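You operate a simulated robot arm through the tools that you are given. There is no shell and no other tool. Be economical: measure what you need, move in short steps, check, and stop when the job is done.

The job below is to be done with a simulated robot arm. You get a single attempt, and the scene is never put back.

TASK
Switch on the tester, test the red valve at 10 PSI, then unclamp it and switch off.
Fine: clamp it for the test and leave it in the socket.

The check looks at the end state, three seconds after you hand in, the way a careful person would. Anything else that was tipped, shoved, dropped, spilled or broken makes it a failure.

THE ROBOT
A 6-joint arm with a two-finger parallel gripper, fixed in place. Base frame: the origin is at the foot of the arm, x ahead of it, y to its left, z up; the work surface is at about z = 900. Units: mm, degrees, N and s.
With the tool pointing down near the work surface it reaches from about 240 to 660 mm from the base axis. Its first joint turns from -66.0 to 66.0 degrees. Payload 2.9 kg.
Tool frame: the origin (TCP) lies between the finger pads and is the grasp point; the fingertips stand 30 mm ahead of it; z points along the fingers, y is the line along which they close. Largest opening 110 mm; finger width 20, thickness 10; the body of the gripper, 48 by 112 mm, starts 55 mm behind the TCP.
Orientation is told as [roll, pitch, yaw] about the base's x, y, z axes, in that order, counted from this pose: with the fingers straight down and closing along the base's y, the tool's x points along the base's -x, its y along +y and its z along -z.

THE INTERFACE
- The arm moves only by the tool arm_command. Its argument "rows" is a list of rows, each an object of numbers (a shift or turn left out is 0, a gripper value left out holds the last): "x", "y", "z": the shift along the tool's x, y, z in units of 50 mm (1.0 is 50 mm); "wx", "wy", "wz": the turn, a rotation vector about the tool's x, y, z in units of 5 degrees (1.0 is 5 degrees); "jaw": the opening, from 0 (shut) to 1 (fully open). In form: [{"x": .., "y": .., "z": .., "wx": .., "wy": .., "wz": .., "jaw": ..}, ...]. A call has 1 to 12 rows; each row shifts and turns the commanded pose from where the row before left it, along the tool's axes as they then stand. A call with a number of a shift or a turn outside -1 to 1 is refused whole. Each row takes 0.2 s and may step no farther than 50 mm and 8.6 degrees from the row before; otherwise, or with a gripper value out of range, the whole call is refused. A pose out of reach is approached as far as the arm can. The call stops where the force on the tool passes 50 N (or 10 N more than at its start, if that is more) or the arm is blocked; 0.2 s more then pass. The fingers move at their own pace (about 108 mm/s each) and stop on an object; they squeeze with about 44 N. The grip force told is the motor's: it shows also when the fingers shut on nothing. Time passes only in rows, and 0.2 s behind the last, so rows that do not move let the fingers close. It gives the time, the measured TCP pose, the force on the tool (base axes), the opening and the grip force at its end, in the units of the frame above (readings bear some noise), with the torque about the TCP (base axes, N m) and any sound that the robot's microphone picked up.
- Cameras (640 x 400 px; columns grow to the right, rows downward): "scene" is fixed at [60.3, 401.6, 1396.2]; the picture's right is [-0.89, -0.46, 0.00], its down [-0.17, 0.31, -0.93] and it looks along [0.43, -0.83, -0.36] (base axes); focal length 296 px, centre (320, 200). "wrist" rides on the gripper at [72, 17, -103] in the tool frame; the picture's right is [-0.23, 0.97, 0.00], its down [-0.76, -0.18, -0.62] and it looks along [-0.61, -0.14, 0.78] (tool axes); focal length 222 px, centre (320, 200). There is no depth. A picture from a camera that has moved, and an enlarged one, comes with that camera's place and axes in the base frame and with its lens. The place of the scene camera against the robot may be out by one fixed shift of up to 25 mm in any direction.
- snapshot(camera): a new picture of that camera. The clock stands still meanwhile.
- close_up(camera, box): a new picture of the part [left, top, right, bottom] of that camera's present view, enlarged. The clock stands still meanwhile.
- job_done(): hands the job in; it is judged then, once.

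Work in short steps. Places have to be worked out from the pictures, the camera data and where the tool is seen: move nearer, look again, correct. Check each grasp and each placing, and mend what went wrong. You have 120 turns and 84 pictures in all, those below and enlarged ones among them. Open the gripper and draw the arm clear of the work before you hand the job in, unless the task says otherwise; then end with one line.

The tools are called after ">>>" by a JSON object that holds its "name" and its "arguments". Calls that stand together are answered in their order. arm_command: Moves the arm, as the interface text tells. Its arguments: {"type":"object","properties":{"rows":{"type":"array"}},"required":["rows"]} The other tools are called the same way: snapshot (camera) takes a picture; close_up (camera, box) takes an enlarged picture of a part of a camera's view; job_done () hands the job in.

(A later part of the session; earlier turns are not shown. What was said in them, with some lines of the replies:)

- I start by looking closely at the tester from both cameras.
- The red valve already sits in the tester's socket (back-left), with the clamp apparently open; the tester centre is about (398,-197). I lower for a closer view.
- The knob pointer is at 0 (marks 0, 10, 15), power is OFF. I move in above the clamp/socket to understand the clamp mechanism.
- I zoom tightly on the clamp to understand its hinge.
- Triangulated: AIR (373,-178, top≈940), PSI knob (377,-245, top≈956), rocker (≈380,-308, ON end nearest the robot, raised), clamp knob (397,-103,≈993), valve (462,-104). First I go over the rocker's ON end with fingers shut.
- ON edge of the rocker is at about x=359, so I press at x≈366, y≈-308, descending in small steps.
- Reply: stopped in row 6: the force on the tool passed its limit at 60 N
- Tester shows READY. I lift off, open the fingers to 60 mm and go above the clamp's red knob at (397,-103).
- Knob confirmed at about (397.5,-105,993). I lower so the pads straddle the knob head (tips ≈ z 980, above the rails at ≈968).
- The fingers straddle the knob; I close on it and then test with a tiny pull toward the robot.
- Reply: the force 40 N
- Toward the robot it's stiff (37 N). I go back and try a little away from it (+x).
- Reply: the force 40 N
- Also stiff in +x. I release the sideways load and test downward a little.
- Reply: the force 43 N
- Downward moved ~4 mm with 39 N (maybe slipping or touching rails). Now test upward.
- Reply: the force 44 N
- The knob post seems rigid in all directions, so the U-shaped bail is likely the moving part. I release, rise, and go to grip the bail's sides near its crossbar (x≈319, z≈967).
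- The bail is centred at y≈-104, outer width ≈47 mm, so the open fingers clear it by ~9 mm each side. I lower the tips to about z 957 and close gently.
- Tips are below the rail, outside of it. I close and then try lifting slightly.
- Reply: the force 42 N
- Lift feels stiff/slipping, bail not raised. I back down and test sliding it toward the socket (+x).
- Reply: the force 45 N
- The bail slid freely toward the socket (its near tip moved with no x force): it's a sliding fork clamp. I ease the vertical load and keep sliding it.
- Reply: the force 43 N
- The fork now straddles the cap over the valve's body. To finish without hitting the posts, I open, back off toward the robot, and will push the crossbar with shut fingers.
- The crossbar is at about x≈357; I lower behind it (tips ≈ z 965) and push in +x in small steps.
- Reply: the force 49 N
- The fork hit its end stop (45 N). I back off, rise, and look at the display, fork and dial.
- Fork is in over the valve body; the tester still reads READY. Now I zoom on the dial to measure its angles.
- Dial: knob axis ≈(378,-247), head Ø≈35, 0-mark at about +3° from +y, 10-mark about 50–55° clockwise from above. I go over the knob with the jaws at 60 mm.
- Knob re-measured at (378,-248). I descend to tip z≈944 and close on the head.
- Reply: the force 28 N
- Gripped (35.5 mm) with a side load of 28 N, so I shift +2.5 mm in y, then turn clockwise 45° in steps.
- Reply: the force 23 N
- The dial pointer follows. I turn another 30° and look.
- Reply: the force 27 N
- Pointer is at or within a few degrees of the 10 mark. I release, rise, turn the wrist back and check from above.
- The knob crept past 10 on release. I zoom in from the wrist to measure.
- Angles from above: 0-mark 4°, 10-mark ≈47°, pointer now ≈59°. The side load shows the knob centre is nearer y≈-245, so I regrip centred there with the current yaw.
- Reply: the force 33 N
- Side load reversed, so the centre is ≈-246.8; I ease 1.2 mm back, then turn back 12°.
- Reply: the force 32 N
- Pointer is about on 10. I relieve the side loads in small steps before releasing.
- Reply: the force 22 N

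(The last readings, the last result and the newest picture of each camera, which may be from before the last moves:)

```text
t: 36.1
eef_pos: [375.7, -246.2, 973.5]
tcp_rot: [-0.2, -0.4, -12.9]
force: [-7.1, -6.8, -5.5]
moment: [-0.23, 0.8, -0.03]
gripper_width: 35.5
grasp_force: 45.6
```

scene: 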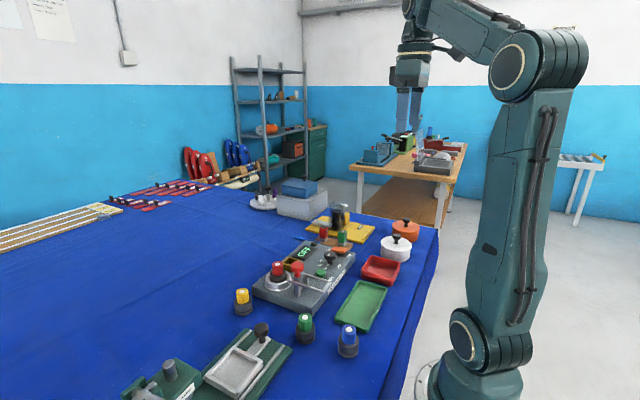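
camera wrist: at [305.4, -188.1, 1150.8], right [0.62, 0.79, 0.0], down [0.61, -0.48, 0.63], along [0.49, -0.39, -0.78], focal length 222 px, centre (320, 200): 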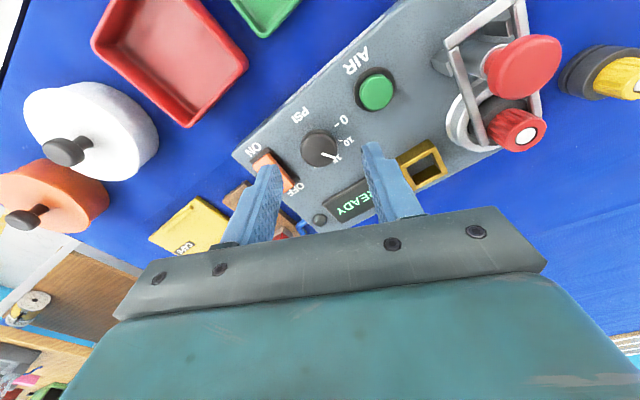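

Loads are small now; I release, rise and check the dial.

>>> {"name": "arm_command", "arguments": {"rows": [{"jaw": 0.4}, {"jaw": 0.5}, {"z": -0.9}, {"z": -0.6}, {"x": 0.4}, {"x": 0}]}}

>>> {"name": "close_up", "arguments": {"camera": "scene", "box": [315, 245, 343, 270]}}

>>> {"name": "close_up", "arguments": {"camera": "wrist", "box": [285, 110, 375, 185]}}

```text
t: 37.5
eef_pos: [354.3, -240.9, 1047.8]
tcp_rot: [-0.2, -0.3, -13.1]
force: [-0.2, 0.2, -0.3]
moment: [-0.01, -0.01, 0.01]
gripper_width: 55.0
grasp_force: 0.1
```

```text
16.00 times, centred on (329, 258) of scene
camera zoom: at [60.3, 401.6, 1396.2], right [-0.89, -0.46, 0.0], down [-0.17, 0.31, -0.93], along [0.43, -0.83, -0.36], focal length 4736 px, centre (176, -720)
```

zoom: 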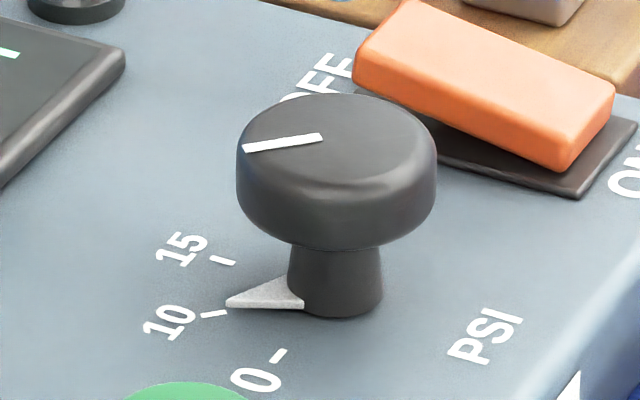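

```text
5.33 times, centred on (330, 148) of wrist
camera zoom: at [287.3, -207.1, 1149.2], right [0.44, 0.9, 0.0], down [0.7, -0.34, 0.63], along [0.56, -0.28, -0.78], focal length 1185 px, centre (267, 480)
```

zoom: 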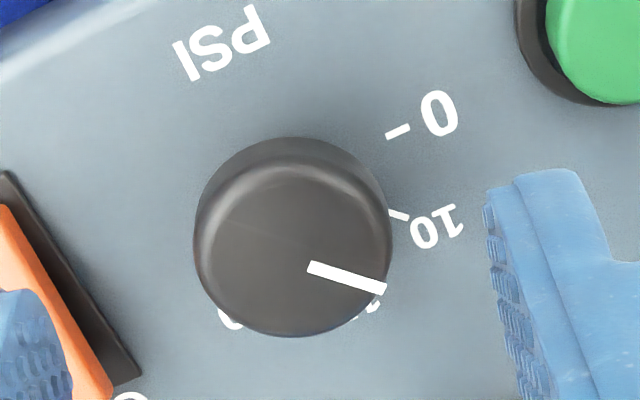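

Pointer line (44°) is now parallel to the 10 tick (45°): dial at 10. Next, straighten the wrist, shut fingers and go over AIR.

>>> {"name": "arm_command", "arguments": {"rows": [{"wz": -1, "jaw": 0}, {"wz": -1}, {"wz": -0.62}, {"x": -0.2, "y": 0.6}, {"x": -0.18, "y": 0.65}, {"z": 0.6}, {"z": 0.3}, {"x": 0}]}}

>>> {"name": "snapshot", "arguments": {"camera": "wrist"}}

```text
t: 39.3
eef_pos: [373.6, -179.7, 1004.0]
tcp_rot: [-0.3, -0.2, 0.1]
force: [-0.6, 0.6, 0.0]
moment: [0.03, -0.03, -0.02]
gripper_width: 0.1
grasp_force: 37.7
```

```text
38 pictures are left
camera wrist: at [300.7, -162.8, 1105.6], right [0.23, 0.97, 0.0], down [0.76, -0.17, 0.63], along [0.61, -0.14, -0.78], focal length 222 px, centre (320, 200)
```

wrist: 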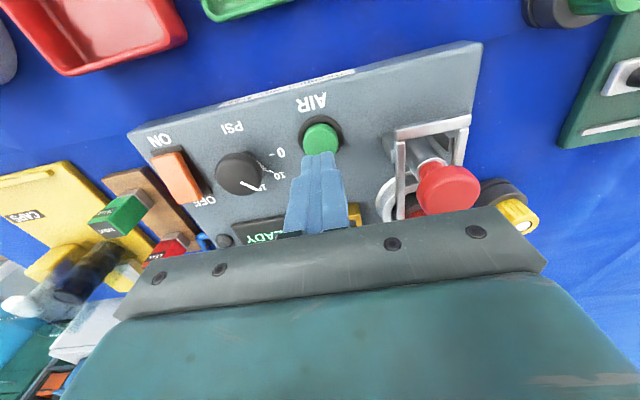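

AIR is under the fingertip (≈371,-178). I press it down gently and hold briefly.

>>> {"name": "arm_command", "arguments": {"rows": [{"x": 0.04, "y": 0.03, "z": 0.4}, {"z": 0.2}, {"z": 0.08}, {"z": 0.06}, {"z": 0.06}, {"x": 0}]}}

>>> {"name": "close_up", "arguments": {"camera": "scene", "box": [250, 210, 370, 300]}}

```text
t: 40.7
eef_pos: [371.6, -177.7, 964.7]
tcp_rot: [-0.3, -0.2, 0.1]
force: [-6.2, 4.4, 29.8]
moment: [0.08, 0.09, -0.16]
gripper_width: 0.1
grasp_force: 37.4
heard: click
```

```text
4.44 times, centred on (310, 255) of scene
camera zoom: at [59.8, 401.9, 1396.1], right [-0.89, -0.46, 0.0], down [-0.16, 0.31, -0.94], along [0.43, -0.83, -0.35], focal length 1315 px, centre (364, -44)
```

zoom: 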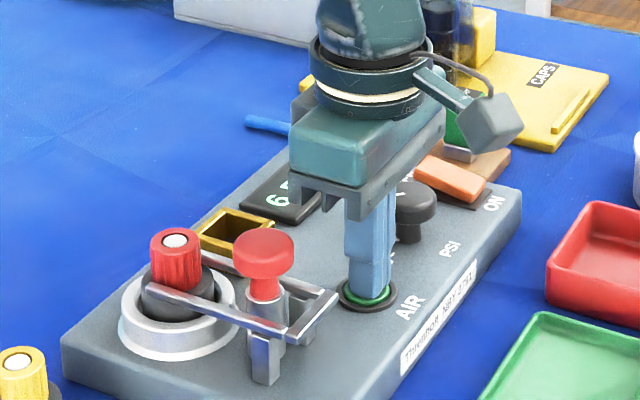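

Click heard and the display now counts "6 P…". I hold a little longer and read.

>>> {"name": "arm_command", "arguments": {"rows": [{"x": 0}, {"x": 0}, {"x": 0}, {"x": 0}, {"x": 0}, {"x": 0}, {"x": 0}, {"x": 0}]}}

>>> {"name": "close_up", "arguments": {"camera": "scene", "box": [290, 230, 340, 270]}}

>>> {"name": "close_up", "arguments": {"camera": "wrist", "box": [220, 200, 360, 250]}}

```text
t: 42.5
eef_pos: [373.2, -177.9, 963.9]
tcp_rot: [-0.3, -0.3, 0.1]
force: [-1.0, 3.2, 31.7]
moment: [0.1, -0.05, 0.0]
gripper_width: 0.0
grasp_force: 38.1
```

```text
10.00 times, centred on (315, 250) of scene
camera zoom: at [59.9, 401.9, 1396.1], right [-0.89, -0.46, 0.0], down [-0.16, 0.31, -0.93], along [0.43, -0.83, -0.35], focal length 2960 px, centre (370, -300)
```

zoom: 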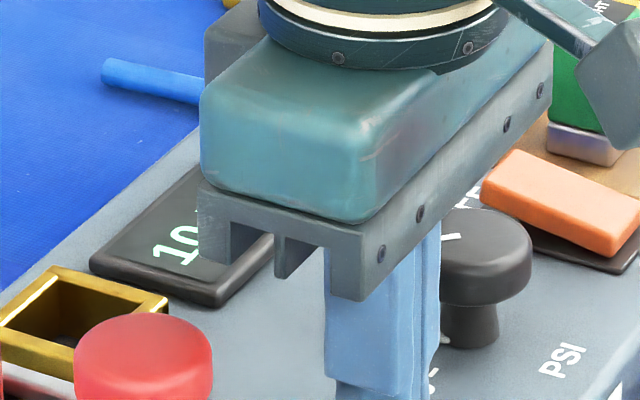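

```text
4.57 times, centred on (290, 225) of wrist
camera zoom: at [298.8, -161.1, 1065.6], right [0.23, 0.97, 0.0], down [0.76, -0.17, 0.63], along [0.61, -0.15, -0.78], focal length 1015 px, centre (457, 86)
```

zoom: 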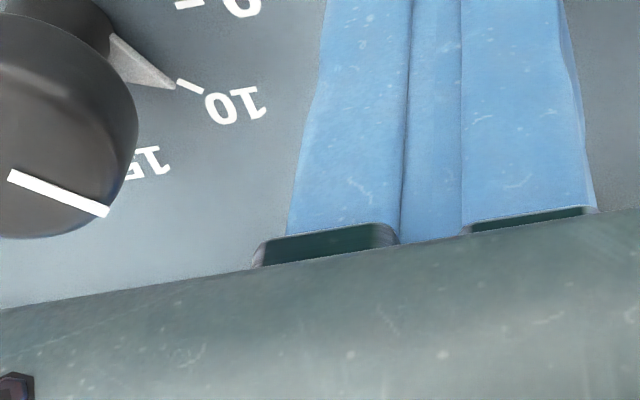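

Display reads 10 with the pointer exactly on 10. I hold a bit longer, then release the button and read the display.

>>> {"name": "arm_command", "arguments": {"rows": [{"x": 0}, {"x": 0}, {"x": 0}, {"x": 0}, {"x": 0}, {"x": 0}, {"x": 0}, {"z": -0.6}, {"z": -0.8}, {"z": -0.8, "x": 0.6}, {"x": 0}]}}

>>> {"name": "close_up", "arguments": {"camera": "scene", "box": [250, 210, 370, 300]}}

```text
t: 44.9
eef_pos: [339.8, -176.4, 1070.6]
tcp_rot: [-0.2, -0.1, 0.1]
force: [0.6, -0.1, 0.6]
moment: [0.03, 0.0, -0.01]
gripper_width: 0.1
grasp_force: 37.4
```

```text
4.44 times, centred on (310, 255) of scene
camera zoom: at [60.3, 401.6, 1396.2], right [-0.89, -0.46, 0.0], down [-0.17, 0.31, -0.93], along [0.43, -0.83, -0.36], focal length 1315 px, centre (364, -44)
```

zoom: 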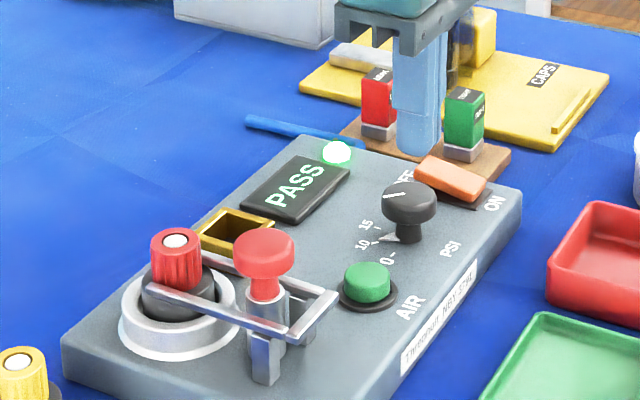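

PASS with green light. Now unclamp: I go above the fork's crossbar (x≈371, y≈-104) with jaws at 66 mm.

>>> {"name": "arm_command", "arguments": {"rows": [{"x": -0.2, "y": 0.72, "jaw": 0.6}, {"x": -0.42, "y": 0.72}, {"z": 0.6}, {"z": 0.3}, {"x": 0}]}}

>>> {"name": "snapshot", "arguments": {"camera": "wrist"}}

>>> {"name": "close_up", "arguments": {"camera": "scene", "box": [260, 220, 350, 300]}}

```text
t: 46.1
eef_pos: [372.8, -104.6, 1029.1]
tcp_rot: [-0.3, -0.2, 0.1]
force: [0.0, -0.6, 0.8]
moment: [-0.05, -0.02, -0.03]
gripper_width: 65.8
grasp_force: 0.0
```

```text
33 pictures are left
camera wrist: at [300.2, -87.0, 1130.6], right [0.23, 0.97, 0.0], down [0.76, -0.17, 0.63], along [0.61, -0.14, -0.78], focal length 222 px, centre (320, 200)
```

wrist: 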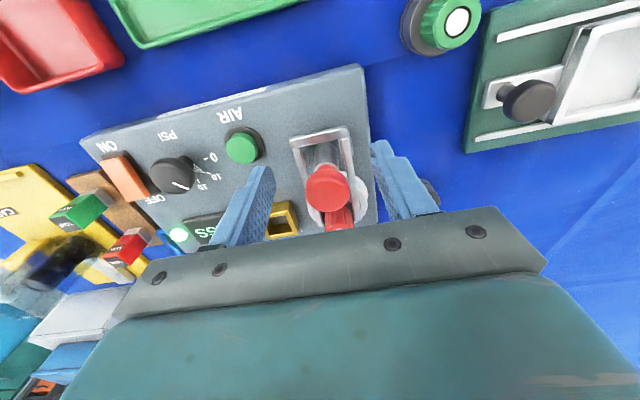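

```text
5.00 times, centred on (305, 260) of scene
camera zoom: at [60.3, 401.6, 1396.2], right [-0.89, -0.46, 0.0], down [-0.17, 0.31, -0.93], along [0.43, -0.83, -0.36], focal length 1480 px, centre (395, -100)
```

zoom: 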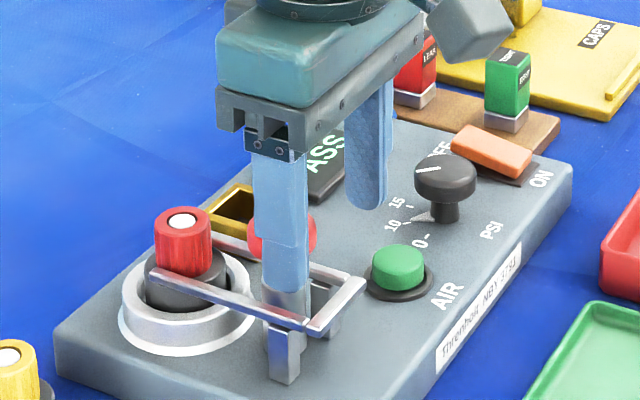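

Crossbar at about (367,-104). I descend around it and close.

>>> {"name": "arm_command", "arguments": {"rows": [{"x": 0.05, "z": 0.4}, {"z": 0.38}, {"x": 0}, {"jaw": 0.3}, {"jaw": 0.3}, {"x": 0}]}}

```text
t: 47.5
eef_pos: [372.1, -105.1, 988.3]
tcp_rot: [-0.3, -0.2, 0.2]
force: [-1.5, 2.5, -4.1]
moment: [0.06, -0.2, -0.04]
gripper_width: 46.7
grasp_force: 45.0
```

Gripped at 46.7 mm with little side load. I pull the fork back toward the robot in small steps.

>>> {"name": "arm_command", "arguments": {"rows": [{"x": 0.12}, {"x": 0.16}, {"x": 0.16}, {"x": 0.16}, {"x": 0.16}, {"x": 0.16}, {"x": 0.06}, {"x": 0}]}}

>>> {"name": "close_up", "arguments": {"camera": "scene", "box": [260, 220, 350, 300]}}

```text
t: 49.3
eef_pos: [321.5, -104.7, 988.3]
tcp_rot: [-0.2, -0.1, 0.2]
force: [3.9, 11.5, -13.0]
moment: [0.39, 0.8, 0.54]
gripper_width: 46.1
grasp_force: 44.8
```

```text
5.00 times, centred on (305, 260) of scene
camera zoom: at [60.6, 401.9, 1396.1], right [-0.89, -0.46, 0.0], down [-0.17, 0.31, -0.93], along [0.43, -0.83, -0.35], focal length 1480 px, centre (395, -100)
```

zoom: 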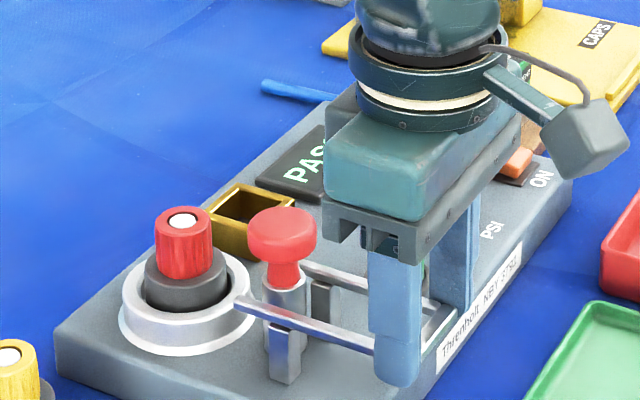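

The fork is back at its open position. I release, rise, shut the fingers and head over to the rocker's OFF end.

>>> {"name": "arm_command", "arguments": {"rows": [{"jaw": 0.62}, {"jaw": 0.62}, {"z": -0.9}, {"z": -0.6}, {"y": -0.8, "x": -0.2, "jaw": 0}, {"y": -0.9, "x": -0.3}, {"y": -0.9, "x": -0.3}, {"y": -0.9, "x": -0.3}, {"y": -0.58, "x": -0.3}, {"z": 0.4}, {"x": 0}]}}

>>> {"name": "snapshot", "arguments": {"camera": "wrist"}}

>>> {"name": "close_up", "arguments": {"camera": "scene", "box": [250, 210, 370, 300]}}

```text
t: 51.7
eef_pos: [393.0, -309.9, 1045.8]
tcp_rot: [-0.3, -0.2, 0.2]
force: [0.2, 0.2, -0.8]
moment: [0.02, 0.0, -0.01]
gripper_width: 0.2
grasp_force: 37.2
```

```text
30 pictures are left
camera wrist: at [319.4, -291.5, 1148.0], right [0.23, 0.97, 0.0], down [0.76, -0.17, 0.63], along [0.61, -0.14, -0.78], focal length 222 px, centre (320, 200)
```

wrist: 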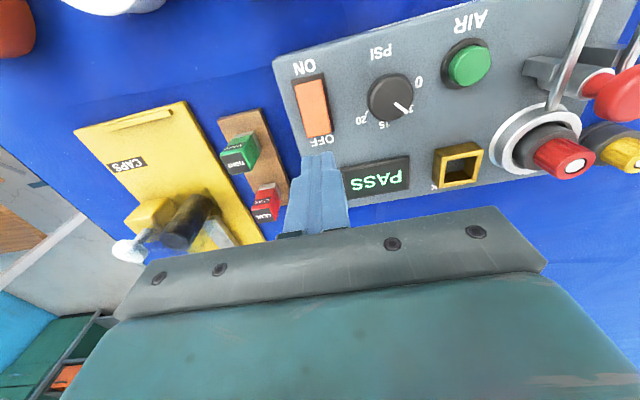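

```text
4.44 times, centred on (310, 255) of scene
camera zoom: at [60.3, 401.6, 1396.2], right [-0.89, -0.46, 0.0], down [-0.17, 0.31, -0.93], along [0.43, -0.83, -0.36], focal length 1315 px, centre (364, -44)
```

zoom: 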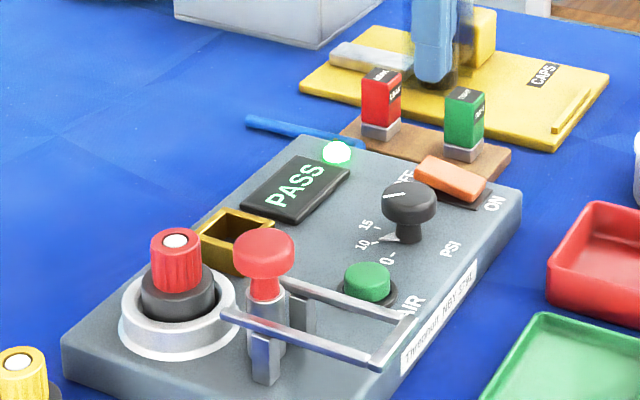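

OFF edge at (395,-310), so I press at x≈386. The finger descends in small steps.

>>> {"name": "arm_command", "arguments": {"rows": [{"x": 0.13, "z": 0.5}, {"z": 0.5}, {"z": 0.2}, {"z": 0.1}, {"z": 0.1}, {"z": 0.1}, {"z": 0.1}]}}

>>> {"name": "close_up", "arguments": {"camera": "scene", "box": [280, 200, 400, 290]}}

```text
t: 53.2
eef_pos: [385.6, -309.9, 974.9]
tcp_rot: [-0.4, -0.5, 0.1]
force: [-5.5, 2.7, 8.3]
moment: [0.12, 0.19, -0.01]
gripper_width: 0.1
grasp_force: 37.7
stopped in row 7: the force on the tool passed its limit at 58 N (the readings are from after the stop); the commanded pose is now the measured one
```

```text
4.44 times, centred on (340, 245) of scene
camera zoom: at [60.1, 401.8, 1396.2], right [-0.89, -0.46, 0.0], down [-0.16, 0.31, -0.93], along [0.43, -0.83, -0.35], focal length 1315 px, centre (231, 0)
```

zoom: 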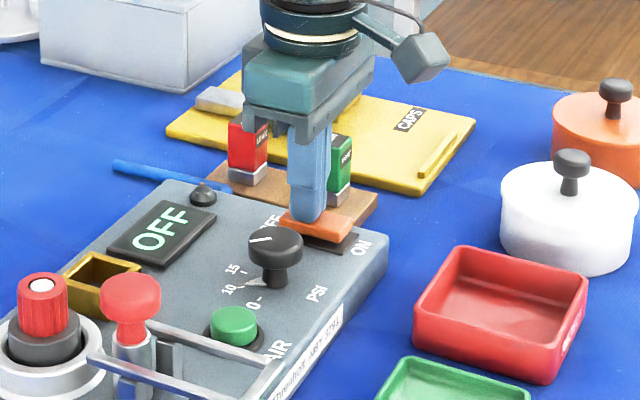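

The display reads OFF. I retreat upward with the gripper open and do a final overall check.

>>> {"name": "arm_command", "arguments": {"rows": [{"z": -0.9}, {"z": -0.9, "jaw": 1}, {"z": -0.9, "x": 0.3}, {"z": -0.9, "x": 0.3}, {"z": -0.9, "x": 0.4}, {"z": -0.8, "x": 0.4}, {"x": 0}]}}

>>> {"name": "snapshot", "arguments": {"camera": "scene"}}

>>> {"name": "close_up", "arguments": {"camera": "scene", "box": [250, 200, 400, 310]}}

```text
t: 54.8
eef_pos: [308.9, -306.5, 1238.7]
tcp_rot: [-0.5, -0.5, 0.1]
force: [0.2, 1.2, 0.8]
moment: [0.0, 0.0, -0.01]
gripper_width: 109.8
grasp_force: 0.1
```

```text
27 pictures are left
```

scene: 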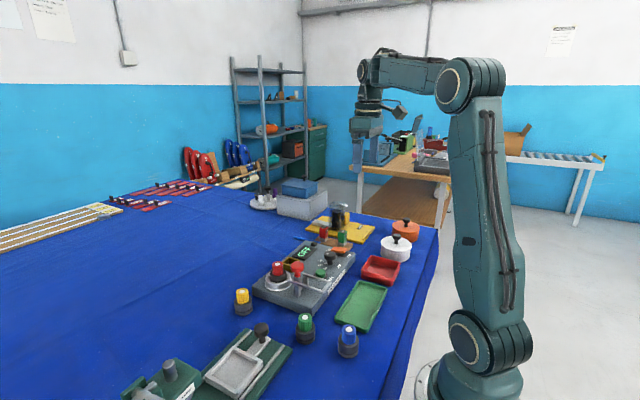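

```text
3.64 times, centred on (325, 255) of scene
camera zoom: at [60.3, 401.6, 1396.2], right [-0.89, -0.46, 0.0], down [-0.17, 0.31, -0.93], along [0.43, -0.83, -0.36], focal length 1076 px, centre (302, 0)
```

zoom: 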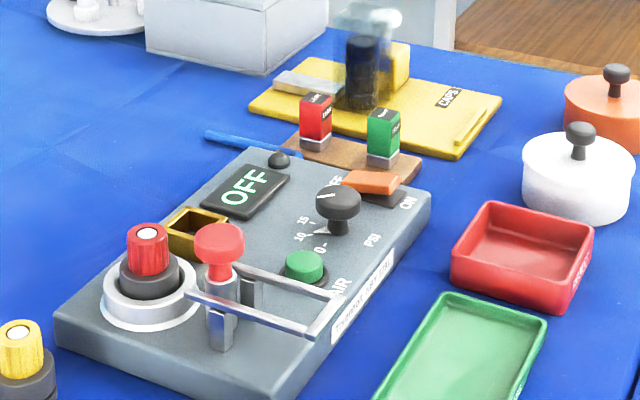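

Tester is OFF, the clamp is open, the red valve is in its socket, and nothing else has moved. I hand in.

>>> {"name": "job_done", "arguments": {}}

```text
The job is handed in.
```

The red valve was clamped and tested at 10 PSI, and the display read PASS; it is now unclamped and still in the socket, and the tester is off with the dial left at 10.
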